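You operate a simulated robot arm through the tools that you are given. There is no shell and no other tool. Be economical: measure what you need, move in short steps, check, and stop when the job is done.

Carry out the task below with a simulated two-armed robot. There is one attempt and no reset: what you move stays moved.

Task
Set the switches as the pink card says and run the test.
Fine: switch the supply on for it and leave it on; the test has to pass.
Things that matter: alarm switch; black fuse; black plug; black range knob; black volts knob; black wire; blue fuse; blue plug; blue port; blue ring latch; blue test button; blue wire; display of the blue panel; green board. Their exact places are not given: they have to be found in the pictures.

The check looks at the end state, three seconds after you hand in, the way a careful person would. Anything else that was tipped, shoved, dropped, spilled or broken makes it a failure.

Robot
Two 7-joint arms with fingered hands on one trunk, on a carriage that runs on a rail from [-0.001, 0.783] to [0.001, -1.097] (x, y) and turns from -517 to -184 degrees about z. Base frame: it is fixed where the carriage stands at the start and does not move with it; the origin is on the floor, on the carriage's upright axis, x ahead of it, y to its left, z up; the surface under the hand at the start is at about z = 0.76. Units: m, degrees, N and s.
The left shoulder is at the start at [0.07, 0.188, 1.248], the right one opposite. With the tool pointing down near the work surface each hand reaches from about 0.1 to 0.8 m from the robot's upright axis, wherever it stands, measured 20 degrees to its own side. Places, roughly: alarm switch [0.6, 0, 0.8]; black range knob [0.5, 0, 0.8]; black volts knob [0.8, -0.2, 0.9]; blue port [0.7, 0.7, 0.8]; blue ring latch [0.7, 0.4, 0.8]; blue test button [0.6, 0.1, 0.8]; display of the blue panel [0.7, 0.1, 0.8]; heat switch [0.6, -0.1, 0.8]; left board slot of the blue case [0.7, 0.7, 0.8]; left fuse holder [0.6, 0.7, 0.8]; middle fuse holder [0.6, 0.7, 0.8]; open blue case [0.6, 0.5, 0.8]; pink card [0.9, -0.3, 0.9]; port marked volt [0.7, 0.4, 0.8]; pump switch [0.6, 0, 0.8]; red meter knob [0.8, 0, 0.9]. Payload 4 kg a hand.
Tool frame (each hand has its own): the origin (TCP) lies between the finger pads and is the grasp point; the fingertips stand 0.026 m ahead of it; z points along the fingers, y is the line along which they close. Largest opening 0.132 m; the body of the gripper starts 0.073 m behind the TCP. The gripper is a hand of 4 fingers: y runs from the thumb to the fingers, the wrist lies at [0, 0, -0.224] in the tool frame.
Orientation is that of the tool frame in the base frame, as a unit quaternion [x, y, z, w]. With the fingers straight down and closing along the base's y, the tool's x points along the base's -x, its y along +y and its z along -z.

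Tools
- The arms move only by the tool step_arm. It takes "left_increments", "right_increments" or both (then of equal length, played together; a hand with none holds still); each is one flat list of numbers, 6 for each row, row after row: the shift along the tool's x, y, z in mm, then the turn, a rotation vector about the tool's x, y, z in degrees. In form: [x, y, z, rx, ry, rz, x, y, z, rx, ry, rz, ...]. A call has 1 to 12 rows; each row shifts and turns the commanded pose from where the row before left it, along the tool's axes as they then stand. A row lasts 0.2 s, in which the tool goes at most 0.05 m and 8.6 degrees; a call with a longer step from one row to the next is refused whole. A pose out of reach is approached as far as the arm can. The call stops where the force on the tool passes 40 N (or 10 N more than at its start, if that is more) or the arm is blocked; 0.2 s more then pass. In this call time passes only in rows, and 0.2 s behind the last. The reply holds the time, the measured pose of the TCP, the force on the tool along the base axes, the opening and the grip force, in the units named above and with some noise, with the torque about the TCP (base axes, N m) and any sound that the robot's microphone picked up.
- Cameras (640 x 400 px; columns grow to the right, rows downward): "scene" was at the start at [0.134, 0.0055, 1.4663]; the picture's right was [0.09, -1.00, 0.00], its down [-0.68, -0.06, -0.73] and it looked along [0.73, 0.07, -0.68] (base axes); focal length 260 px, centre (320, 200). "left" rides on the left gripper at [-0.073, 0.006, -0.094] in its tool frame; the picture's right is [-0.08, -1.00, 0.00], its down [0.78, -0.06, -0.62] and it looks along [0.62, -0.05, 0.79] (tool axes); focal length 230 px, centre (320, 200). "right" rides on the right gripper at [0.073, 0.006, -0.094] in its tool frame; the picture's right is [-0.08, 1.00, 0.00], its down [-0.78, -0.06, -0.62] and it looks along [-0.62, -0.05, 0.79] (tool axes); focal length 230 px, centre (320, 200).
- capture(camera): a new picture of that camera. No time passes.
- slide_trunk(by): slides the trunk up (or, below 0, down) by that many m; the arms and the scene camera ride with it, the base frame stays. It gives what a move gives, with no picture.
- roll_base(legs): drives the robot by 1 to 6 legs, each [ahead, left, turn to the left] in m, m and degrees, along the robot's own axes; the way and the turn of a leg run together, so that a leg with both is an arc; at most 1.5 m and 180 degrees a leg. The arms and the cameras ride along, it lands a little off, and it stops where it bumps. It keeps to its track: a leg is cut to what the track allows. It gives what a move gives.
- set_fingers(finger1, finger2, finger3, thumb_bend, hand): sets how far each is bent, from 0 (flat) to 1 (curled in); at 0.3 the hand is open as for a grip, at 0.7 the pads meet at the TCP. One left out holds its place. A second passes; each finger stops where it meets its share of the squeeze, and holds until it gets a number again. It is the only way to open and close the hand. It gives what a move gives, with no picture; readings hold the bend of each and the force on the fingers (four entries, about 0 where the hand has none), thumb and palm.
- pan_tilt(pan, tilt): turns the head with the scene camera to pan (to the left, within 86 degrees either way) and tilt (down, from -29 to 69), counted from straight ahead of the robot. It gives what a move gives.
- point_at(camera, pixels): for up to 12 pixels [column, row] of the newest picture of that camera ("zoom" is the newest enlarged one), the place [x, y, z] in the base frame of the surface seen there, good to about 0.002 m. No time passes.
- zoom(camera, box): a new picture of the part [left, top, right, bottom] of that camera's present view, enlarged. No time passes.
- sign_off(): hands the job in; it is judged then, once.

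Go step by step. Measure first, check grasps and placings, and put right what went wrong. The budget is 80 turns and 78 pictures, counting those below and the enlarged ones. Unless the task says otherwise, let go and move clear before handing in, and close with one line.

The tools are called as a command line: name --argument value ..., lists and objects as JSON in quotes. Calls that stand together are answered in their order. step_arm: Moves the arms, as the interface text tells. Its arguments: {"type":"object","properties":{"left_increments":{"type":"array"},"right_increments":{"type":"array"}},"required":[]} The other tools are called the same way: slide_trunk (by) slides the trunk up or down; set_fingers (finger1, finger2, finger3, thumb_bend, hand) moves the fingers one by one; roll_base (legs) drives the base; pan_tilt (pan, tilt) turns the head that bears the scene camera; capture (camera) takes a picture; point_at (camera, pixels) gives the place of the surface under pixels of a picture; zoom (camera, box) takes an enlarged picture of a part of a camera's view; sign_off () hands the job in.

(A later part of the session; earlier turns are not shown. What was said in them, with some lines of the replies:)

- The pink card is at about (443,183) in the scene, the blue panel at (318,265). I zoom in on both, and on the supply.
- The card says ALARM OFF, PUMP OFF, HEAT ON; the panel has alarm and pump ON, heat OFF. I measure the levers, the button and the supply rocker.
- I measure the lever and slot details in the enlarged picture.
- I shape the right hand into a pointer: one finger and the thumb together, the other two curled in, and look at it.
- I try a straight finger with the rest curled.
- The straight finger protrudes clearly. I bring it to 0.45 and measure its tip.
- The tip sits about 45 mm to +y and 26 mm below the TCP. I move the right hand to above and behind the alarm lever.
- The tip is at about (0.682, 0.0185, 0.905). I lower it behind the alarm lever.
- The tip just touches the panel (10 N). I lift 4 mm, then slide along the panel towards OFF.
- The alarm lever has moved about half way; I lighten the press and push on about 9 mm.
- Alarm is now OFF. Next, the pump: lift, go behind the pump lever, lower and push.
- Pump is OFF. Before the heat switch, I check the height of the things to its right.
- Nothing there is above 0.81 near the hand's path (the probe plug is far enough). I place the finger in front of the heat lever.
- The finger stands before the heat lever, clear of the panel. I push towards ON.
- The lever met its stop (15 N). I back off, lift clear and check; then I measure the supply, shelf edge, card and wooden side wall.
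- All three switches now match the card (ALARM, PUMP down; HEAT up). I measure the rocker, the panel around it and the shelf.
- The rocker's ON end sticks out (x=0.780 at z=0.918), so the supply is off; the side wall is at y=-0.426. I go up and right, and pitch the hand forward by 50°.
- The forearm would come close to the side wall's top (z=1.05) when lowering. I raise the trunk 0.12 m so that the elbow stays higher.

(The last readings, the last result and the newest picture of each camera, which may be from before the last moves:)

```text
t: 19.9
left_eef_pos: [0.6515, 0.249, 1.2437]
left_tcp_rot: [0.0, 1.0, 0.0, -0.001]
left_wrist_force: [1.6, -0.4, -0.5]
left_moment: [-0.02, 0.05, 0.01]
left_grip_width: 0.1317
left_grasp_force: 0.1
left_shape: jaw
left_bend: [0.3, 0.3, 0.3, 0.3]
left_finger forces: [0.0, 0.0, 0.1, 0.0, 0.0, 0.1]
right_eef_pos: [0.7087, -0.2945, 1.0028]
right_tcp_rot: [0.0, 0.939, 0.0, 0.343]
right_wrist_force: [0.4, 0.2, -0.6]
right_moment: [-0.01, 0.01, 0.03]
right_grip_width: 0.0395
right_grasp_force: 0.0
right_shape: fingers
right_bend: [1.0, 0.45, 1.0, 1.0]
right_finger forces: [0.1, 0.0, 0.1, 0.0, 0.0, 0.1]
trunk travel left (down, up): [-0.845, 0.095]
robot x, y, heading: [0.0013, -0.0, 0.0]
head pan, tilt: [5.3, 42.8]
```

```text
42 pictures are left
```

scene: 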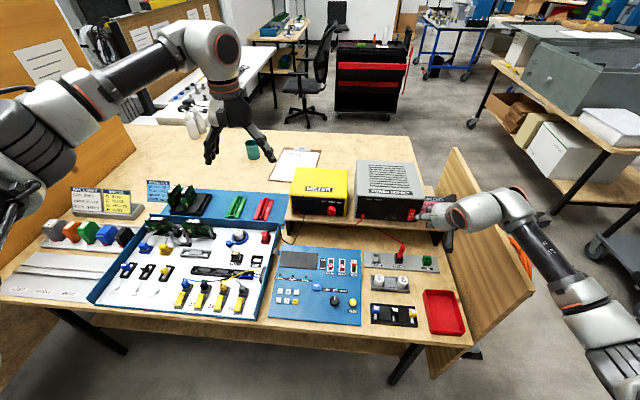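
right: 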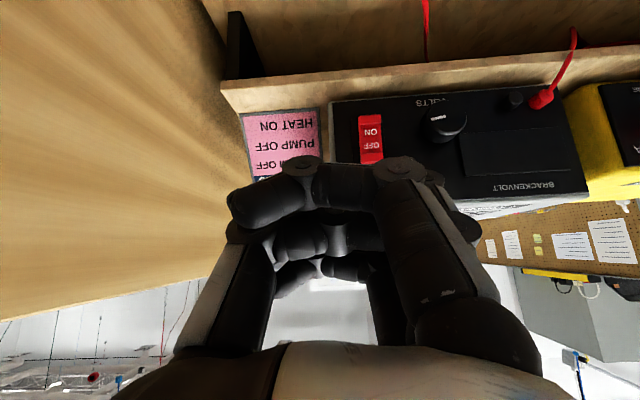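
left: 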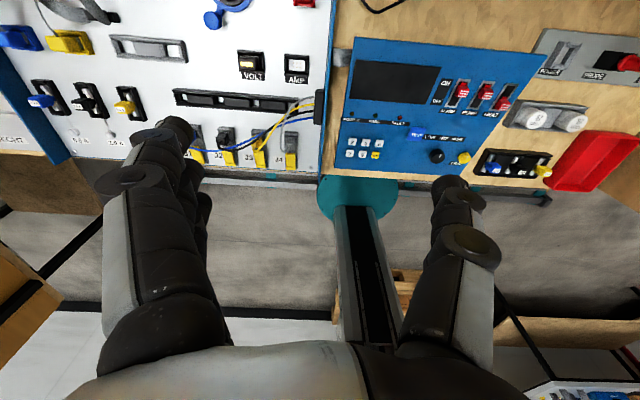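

The arm is well above the wall. I lower the fingertip to just in front of the ON end.

step_arm --right_increments '[13.3, -2, 26, 0, 0, 0, 13.3, -2, 26, 0, 0, 0]'

zoom --camera "scene" --box '[370, 180, 466, 240]'

capture --camera "right"

```text
t: 20.5
left_eef_pos: [0.6512, 0.2486, 1.2439]
left_tcp_rot: [0.001, 1.0, 0.0, 0.0]
left_wrist_force: [0.4, -0.2, 0.6]
left_moment: [0.0, 0.03, 0.0]
left_grip_width: 0.1318
left_grasp_force: 0.0
left_shape: jaw
left_bend: [0.3, 0.3, 0.3, 0.3]
left_finger forces: [0.0, 0.1, 0.0, 0.0, 0.1, 0.1]
right_eef_pos: [0.7192, -0.2966, 0.9443]
right_tcp_rot: [0.001, 0.94, 0.0, 0.342]
right_wrist_force: [-0.8, -0.3, -0.4]
right_moment: [0.02, -0.01, -0.02]
right_grip_width: 0.0393
right_grasp_force: 0.1
right_shape: fingers
right_bend: [1.0, 0.45, 1.0, 1.0]
right_finger forces: [0.0, 0.1, 0.0, 0.0, 0.0, 0.1]
trunk travel left (down, up): [-0.845, 0.095]
robot x, y, heading: [-0.0003, 0.004, 0.1]
head pan, tilt: [5.3, 42.8]
```

```text
6.67 times, centred on (418, 210) of scene
```

zoom: 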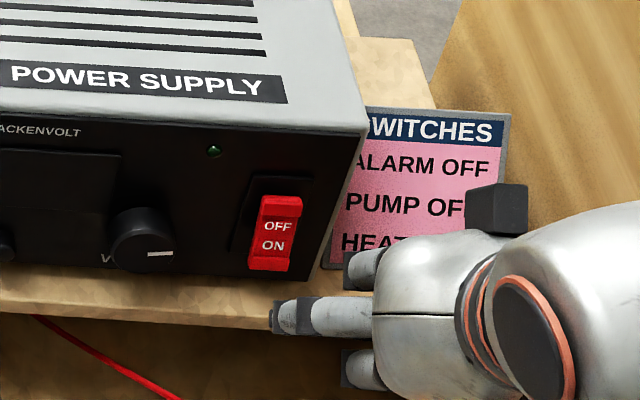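

```text
40 pictures are left
```

right: 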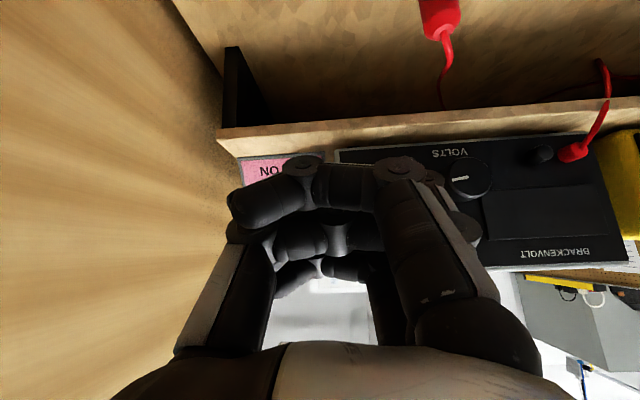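

zoom --camera "scene" --box '[400, 200, 448, 240]'

point_at --camera "zoom" --pixels '[[100, 160], [100, 175], [130, 170], [90, 100], [95, 190], [95, 120]]'

```text
10.00 times, centred on (424, 220) of scene
```

zoom: 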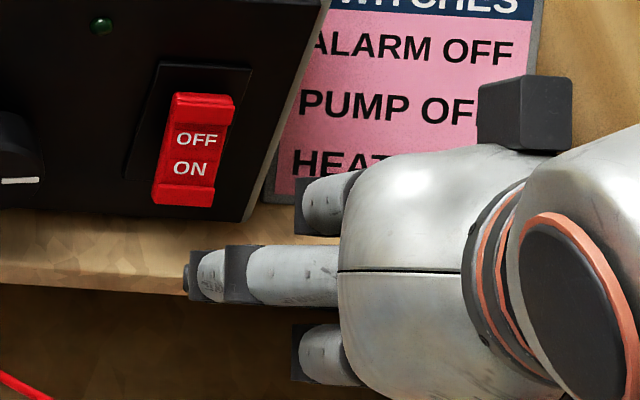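

```text
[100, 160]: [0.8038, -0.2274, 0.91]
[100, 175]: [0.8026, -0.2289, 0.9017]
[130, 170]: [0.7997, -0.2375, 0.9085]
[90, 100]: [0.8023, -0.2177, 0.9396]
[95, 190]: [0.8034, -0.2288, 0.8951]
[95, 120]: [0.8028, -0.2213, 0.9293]
```

point_at --camera "zoom" --pixels '[[187, 283], [196, 275], [210, 278], [238, 275], [180, 195], [193, 168], [200, 120], [300, 275], [150, 240], [150, 265], [150, 285]]'

```text
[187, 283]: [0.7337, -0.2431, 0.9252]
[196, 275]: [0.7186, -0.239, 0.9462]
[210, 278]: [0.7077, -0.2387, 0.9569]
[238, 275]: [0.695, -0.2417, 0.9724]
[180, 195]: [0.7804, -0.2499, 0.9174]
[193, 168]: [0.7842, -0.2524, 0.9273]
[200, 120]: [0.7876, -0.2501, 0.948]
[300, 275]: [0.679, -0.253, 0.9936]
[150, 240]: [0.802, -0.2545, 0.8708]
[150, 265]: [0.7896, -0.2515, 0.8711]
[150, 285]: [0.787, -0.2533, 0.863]
```

The tip is at about (0.737, -0.248, 0.921), in line with the ON end. I advance and press in small steps.

step_arm --right_increments '[-12.1, -1, 12.8, 0, 0, 0, -12.1, -1, 12.8, 0, 0, 0, -3.06, 0, 2.57, 0, 0, 0, -3.06, 0, 2.57, 0, 0, 0, -3.06, 0, 2.57, 0, 0, 0, -3.06, 0, 2.57, 0, 0, 0, -3.06, 0, 2.57, 0, 0, 0]'

zoom --camera "scene" --box '[376, 190, 440, 230]'

```text
t: 22.3
left_eef_pos: [0.6449, 0.2467, 1.248]
left_tcp_rot: [0.0, 1.0, 0.001, 0.001]
left_wrist_force: [0.0, 1.1, -0.4]
left_moment: [0.01, -0.01, 0.0]
left_grip_width: 0.1319
left_grasp_force: 0.1
left_shape: jaw
left_bend: [0.3, 0.3, 0.3, 0.3]
left_finger forces: [0.1, 0.0, 0.0, 0.0, 0.0, 0.0]
right_eef_pos: [0.7637, -0.3009, 0.9405]
right_tcp_rot: [0.0, 0.941, -0.001, 0.339]
right_wrist_force: [-26.2, -3.6, 13.2]
right_moment: [0.72, 0.27, 1.41]
right_grip_width: 0.0391
right_grasp_force: 16.9
right_shape: fingers
right_bend: [1.0, 0.49, 1.0, 1.0]
right_finger forces: [0.0, 32.9, 0.0, 0.0, 0.0, 0.0]
trunk travel left (down, up): [-0.845, 0.095]
robot x, y, heading: [-0.0018, -0.0009, -0.0]
head pan, tilt: [5.3, 42.8]
stopped in row 7 (right hand): the force on the tool passed its limit at 42 N (the readings are from after the stop); the commanded pose is now the measured one
```

```text
10.00 times, centred on (408, 210) of scene
```

zoom: 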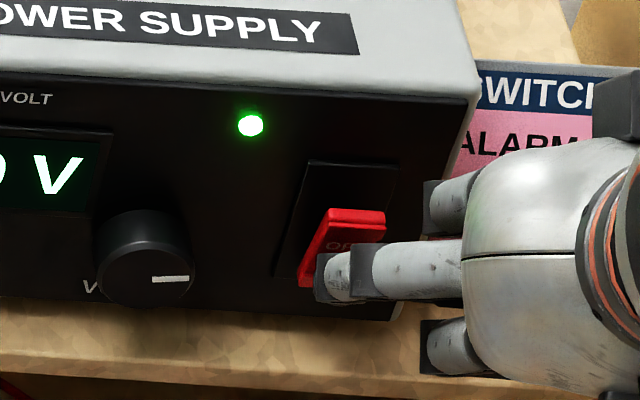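

The supply is on: its LED is lit and the display reads. I back the hand off and look at the displays.

step_arm --right_increments '[9, 0, -8, 0, 0, 0, 15, 0, -13, 0, 0, 0, 15, 0, -25, 0, 0, 0, 0, 0, -45, 0, 0, 0]'

capture --camera "scene"

zoom --camera "scene" --box '[270, 160, 430, 260]'

zoom --camera "scene" --box '[262, 240, 372, 330]'

```text
t: 23.3
left_eef_pos: [0.65, 0.2481, 1.2454]
left_tcp_rot: [0.001, 1.0, 0.0, 0.0]
left_wrist_force: [-0.2, -0.6, -0.1]
left_moment: [0.01, 0.01, -0.04]
left_grip_width: 0.1319
left_grasp_force: 0.1
left_shape: jaw
left_bend: [0.3, 0.3, 0.3, 0.3]
left_finger forces: [0.0, 0.0, 0.0, 0.1, 0.0, 0.1]
right_eef_pos: [0.6787, -0.2999, 0.9795]
right_tcp_rot: [0.0, 0.941, -0.001, 0.339]
right_wrist_force: [-0.2, 0.4, 1.5]
right_moment: [0.02, 0.01, 0.02]
right_grip_width: 0.0391
right_grasp_force: 0.0
right_shape: fingers
right_bend: [1.0, 0.45, 1.0, 1.0]
right_finger forces: [0.1, 0.0, 0.1, 0.0, 0.0, 0.0]
trunk travel left (down, up): [-0.845, 0.095]
robot x, y, heading: [-0.0023, 0.0011, -0.0]
head pan, tilt: [5.3, 42.8]
```

```text
37 pictures are left
```

scene: 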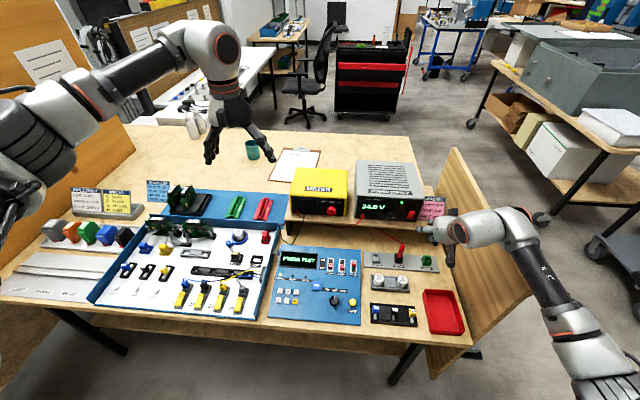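

```text
4.00 times, centred on (350, 210) of scene
```

zoom: 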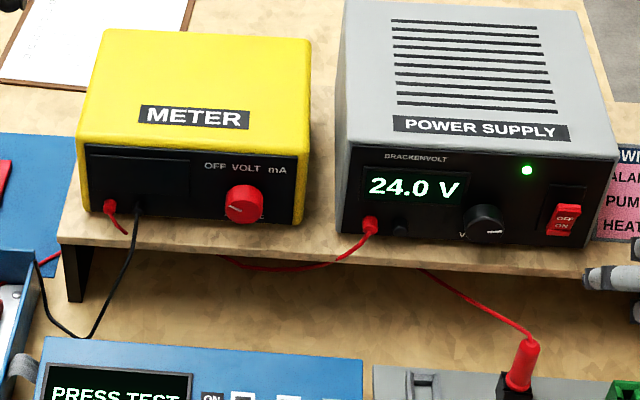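

```text
4.44 times, centred on (317, 285) of scene
```

zoom: 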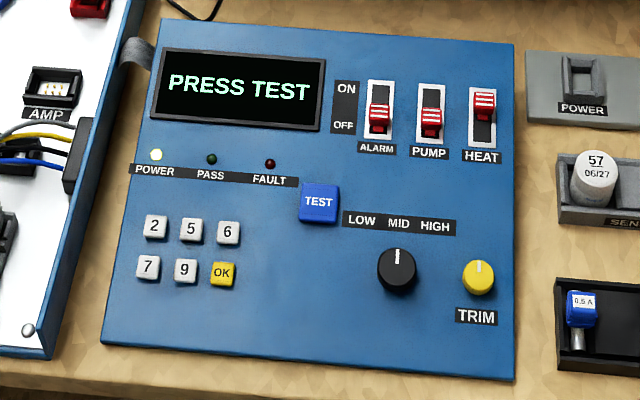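

The panel says PRESS TEST, supply 24.0 V. I measure the TEST button and bring the right hand upright again over the panel side.

point_at --camera "zoom" --pixels '[[318, 200], [305, 190], [335, 190], [318, 214], [318, 240], [270, 210]]'

step_arm --right_increments '[20, 0, -40, 0, 0, 0, 0, 0, -20, 0, 8, 0, 0, 0, 0, 0, 8, 0, 0, 0, 0, 0, 8, 0, 0, 0, 0, 0, 8, 0, 0, 0, 0, 0, 8.3, 0]'

```text
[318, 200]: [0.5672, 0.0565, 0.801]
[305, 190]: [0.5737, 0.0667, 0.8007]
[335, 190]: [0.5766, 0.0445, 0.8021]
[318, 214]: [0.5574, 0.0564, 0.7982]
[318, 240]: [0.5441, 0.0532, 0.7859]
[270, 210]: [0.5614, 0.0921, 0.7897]
```

```text
t: 24.7
left_eef_pos: [0.6521, 0.2473, 1.245]
left_tcp_rot: [-0.001, 1.0, 0.0, -0.001]
left_wrist_force: [-0.1, 0.7, -1.0]
left_moment: [-0.01, -0.01, 0.02]
left_grip_width: 0.1318
left_grasp_force: 0.0
left_shape: jaw
left_bend: [0.3, 0.3, 0.3, 0.3]
left_finger forces: [0.1, 0.0, 0.1, 0.0, 0.0, 0.0]
right_eef_pos: [0.6288, -0.3006, 1.0142]
right_tcp_rot: [-0.001, 1.0, -0.002, -0.009]
right_wrist_force: [0.1, 1.0, -0.3]
right_moment: [0.04, 0.02, 0.02]
right_grip_width: 0.0393
right_grasp_force: 0.2
right_shape: fingers
right_bend: [1.0, 0.45, 1.0, 1.0]
right_finger forces: [0.0, 0.0, 0.0, 0.1, 0.1, 0.1]
trunk travel left (down, up): [-0.845, 0.095]
robot x, y, heading: [-0.0004, -0.002, -0.1]
head pan, tilt: [5.3, 42.8]
```

step_arm --right_increments '[8.8, 44.2, 0, 0, 0, 0, 8.8, 44.2, 0, 0, 0, 0, 8.8, 44.2, 0, 0, 0, 0, 8.8, 44.2, 0, 0, 0, 0, 8.8, 44.2, 0, 0, 0, 0, 8.8, 44.2, 0, 0, 0, 0, 8.8, 44.2, 0, 0, 0, 0, 0, 0, 45, 0, 0, 0, 0, 0, 45, 0, 0, 0, 0, 0, 40, 0, 0, 0]'

capture --camera "scene"

zoom --camera "scene" --box '[290, 245, 370, 310]'

```text
t: 26.9
left_eef_pos: [0.6498, 0.2493, 1.2446]
left_tcp_rot: [0.0, 1.0, 0.001, -0.001]
left_wrist_force: [0.4, 0.9, 0.5]
left_moment: [0.01, -0.02, -0.01]
left_grip_width: 0.1321
left_grasp_force: 0.0
left_shape: jaw
left_bend: [0.3, 0.3, 0.3, 0.3]
left_finger forces: [0.0, 0.1, 0.0, 0.0, 0.0, 0.0]
right_eef_pos: [0.5629, 0.0114, 0.8845]
right_tcp_rot: [0.001, 1.0, -0.002, -0.006]
right_wrist_force: [-0.2, 0.1, 0.6]
right_moment: [0.0, 0.03, 0.01]
right_grip_width: 0.0392
right_grasp_force: 0.1
right_shape: fingers
right_bend: [1.0, 0.45, 1.0, 1.0]
right_finger forces: [0.1, 0.1, 0.1, 0.1, 0.0, 0.1]
trunk travel left (down, up): [-0.845, 0.095]
robot x, y, heading: [0.0006, -0.0023, 0.1]
head pan, tilt: [5.3, 42.8]
```

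```text
34 pictures are left
```

scene: 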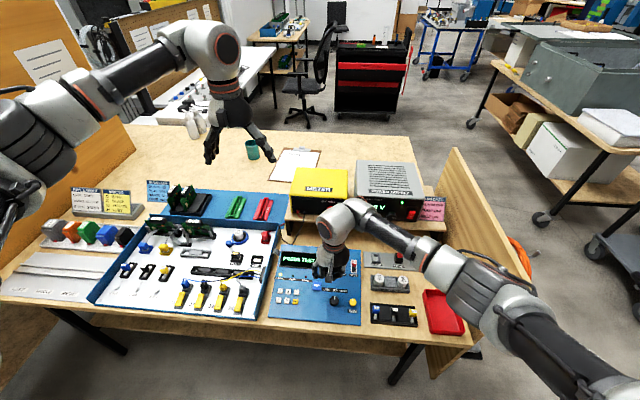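

```text
6.15 times, centred on (330, 278) of scene
```

zoom: 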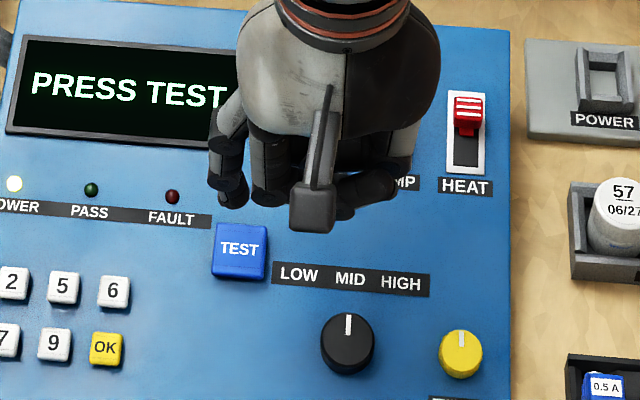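

point_at --camera "zoom" --pixels '[[235, 203], [235, 195], [240, 245], [276, 200]]'

```text
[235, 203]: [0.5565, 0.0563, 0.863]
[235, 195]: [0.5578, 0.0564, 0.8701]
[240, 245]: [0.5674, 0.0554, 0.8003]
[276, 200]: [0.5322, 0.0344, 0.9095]
```

Aligned over the button. I lower and press gently.

step_arm --right_increments '[-3, 0, 25, 0, 0, 0, 0, 0, 20, 0, 0, 0, 0, 0, 4, 0, 0, 0, 0, 0, 3, 0, 0, 0, 0, 0, 2, 0, 0, 0, 0, 0, 2, 0, 0, 0]'

zoom --camera "scene" --box '[262, 240, 372, 330]'

```text
t: 28.3
left_eef_pos: [0.6498, 0.2478, 1.2454]
left_tcp_rot: [0.001, 1.0, 0.0, -0.001]
left_wrist_force: [-0.6, 1.0, 0.3]
left_moment: [0.01, 0.0, 0.01]
left_grip_width: 0.1317
left_grasp_force: 0.1
left_shape: jaw
left_bend: [0.3, 0.3, 0.3, 0.3]
left_finger forces: [0.0, 0.0, 0.1, 0.0, 0.0, 0.0]
right_eef_pos: [0.5672, 0.0092, 0.8291]
right_tcp_rot: [-0.001, 1.0, 0.0, -0.007]
right_wrist_force: [0.9, -0.9, 2.8]
right_moment: [0.14, -0.03, 0.0]
right_grip_width: 0.0393
right_grasp_force: 1.8
right_shape: fingers
right_bend: [1.0, 0.45, 1.0, 1.0]
right_finger forces: [0.0, 2.4, 0.0, 0.0, 0.0, 0.0]
trunk travel left (down, up): [-0.845, 0.095]
robot x, y, heading: [0.0015, 0.0021, 0.1]
head pan, tilt: [5.3, 42.8]
heard: click
```

```text
4.44 times, centred on (317, 285) of scene
```

zoom: 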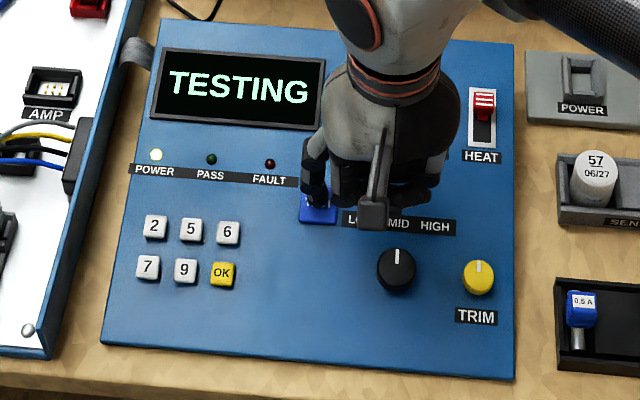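

A click, and the display shows TESTING. I lift straight off and clear, and see the result.

step_arm --right_increments '[0, 0, -20, 0, 0, 0, 0, 0, -40, 0, 0, 0, 0, 0, -45, 0, 0, 0, 0, 0, -45, 0, 0, 0, 0, -40, 0, 0, 0, 0, 0, -45, 0, 0, 0, 0, 0, -45, 0, 0, 0, 0, 0, -45, 0, 0, 0, 0, 0, -45, 0, 0, 0, 0]'

capture --camera "scene"

zoom --camera "scene" --box '[262, 240, 372, 330]'

```text
t: 30.3
left_eef_pos: [0.6496, 0.2454, 1.246]
left_tcp_rot: [0.002, 1.0, 0.001, 0.0]
left_wrist_force: [-1.2, -0.3, 0.1]
left_moment: [0.01, 0.01, 0.01]
left_grip_width: 0.1318
left_grasp_force: 0.0
left_shape: jaw
left_bend: [0.3, 0.3, 0.3, 0.3]
left_finger forces: [0.0, 0.0, 0.0, 0.0, 0.1, 0.1]
right_eef_pos: [0.5705, -0.2125, 0.9792]
right_tcp_rot: [-0.001, 1.0, -0.001, -0.006]
right_wrist_force: [0.1, 1.0, -0.7]
right_moment: [0.03, 0.0, 0.0]
right_grip_width: 0.0393
right_grasp_force: 0.0
right_shape: fingers
right_bend: [1.0, 0.45, 1.0, 1.0]
right_finger forces: [0.0, 0.1, 0.0, 0.0, 0.1, 0.0]
trunk travel left (down, up): [-0.845, 0.095]
robot x, y, heading: [0.0003, -0.0012, 0.3]
head pan, tilt: [5.3, 42.8]
```

```text
31 pictures are left
```

scene: 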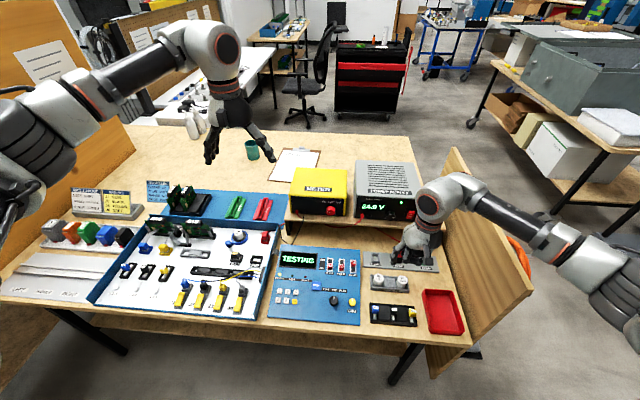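

```text
4.44 times, centred on (317, 285) of scene
```

zoom: 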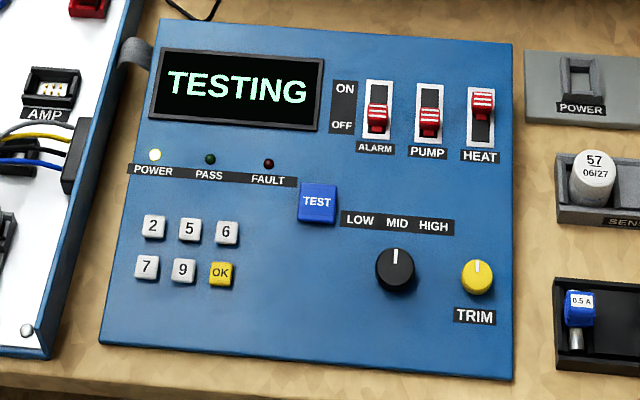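

Still TESTING; I let time pass by moving the right hand away, upwards.

step_arm --right_increments '[0, -10, -20, 0, 0, 0, 0, -10, -20, 0, 0, 0, 0, -10, -20, 0, 0, 0, 0, -10, -20, 0, 0, 0, 0, -10, -20, 0, 0, 0, 0, -10, -20, 0, 0, 0, 0, -10, -20, 0, 0, 0, 0, -10, -20, 0, 0, 0, 0, -10, -10, 0, 0, 0, 0, -10, -10, 0, 0, 0, 0, -10, -10, 0, 0, 0, 0, -10, -10, 0, 0, 0]'

zoom --camera "scene" --box '[262, 240, 372, 330]'

```text
t: 32.9
left_eef_pos: [0.6505, 0.2473, 1.2453]
left_tcp_rot: [0.001, 1.0, 0.0, 0.0]
left_wrist_force: [0.1, 0.4, -0.1]
left_moment: [0.0, -0.02, 0.02]
left_grip_width: 0.1319
left_grasp_force: 0.2
left_shape: jaw
left_bend: [0.3, 0.3, 0.3, 0.3]
left_finger forces: [0.0, 0.0, 0.1, 0.0, 0.1, 0.0]
right_eef_pos: [0.5733, -0.3296, 1.1798]
right_tcp_rot: [0.0, 1.0, -0.001, -0.006]
right_wrist_force: [0.5, 0.2, 0.4]
right_moment: [0.01, 0.02, 0.01]
right_grip_width: 0.0394
right_grasp_force: 0.0
right_shape: fingers
right_bend: [1.0, 0.45, 1.0, 1.0]
right_finger forces: [0.0, 0.0, 0.1, 0.0, 0.0, 0.0]
trunk travel left (down, up): [-0.845, 0.095]
robot x, y, heading: [-0.0021, -0.0023, -0.1]
head pan, tilt: [5.3, 42.8]
```

```text
4.44 times, centred on (317, 285) of scene
```

zoom: 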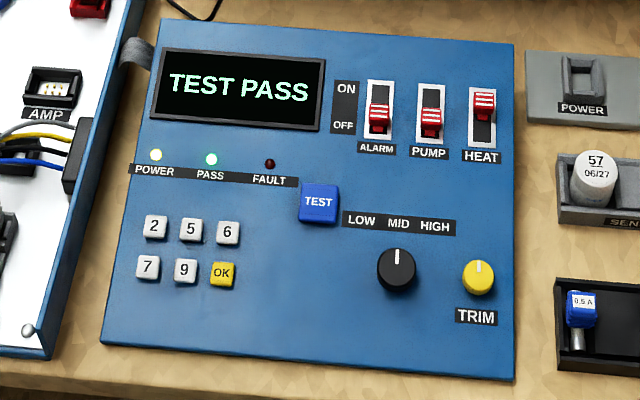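

The display shows TEST PASS with the PASS lamp lit, the switches match the card, the supply is on, and both hands are clear. I hand in.

sign_off

```text
The job is handed in.
```

The switches are set as the pink card says (alarm off, pump off, heat on), the supply is on at 24.0 V and left on, and the display showed TEST PASS before I handed in.
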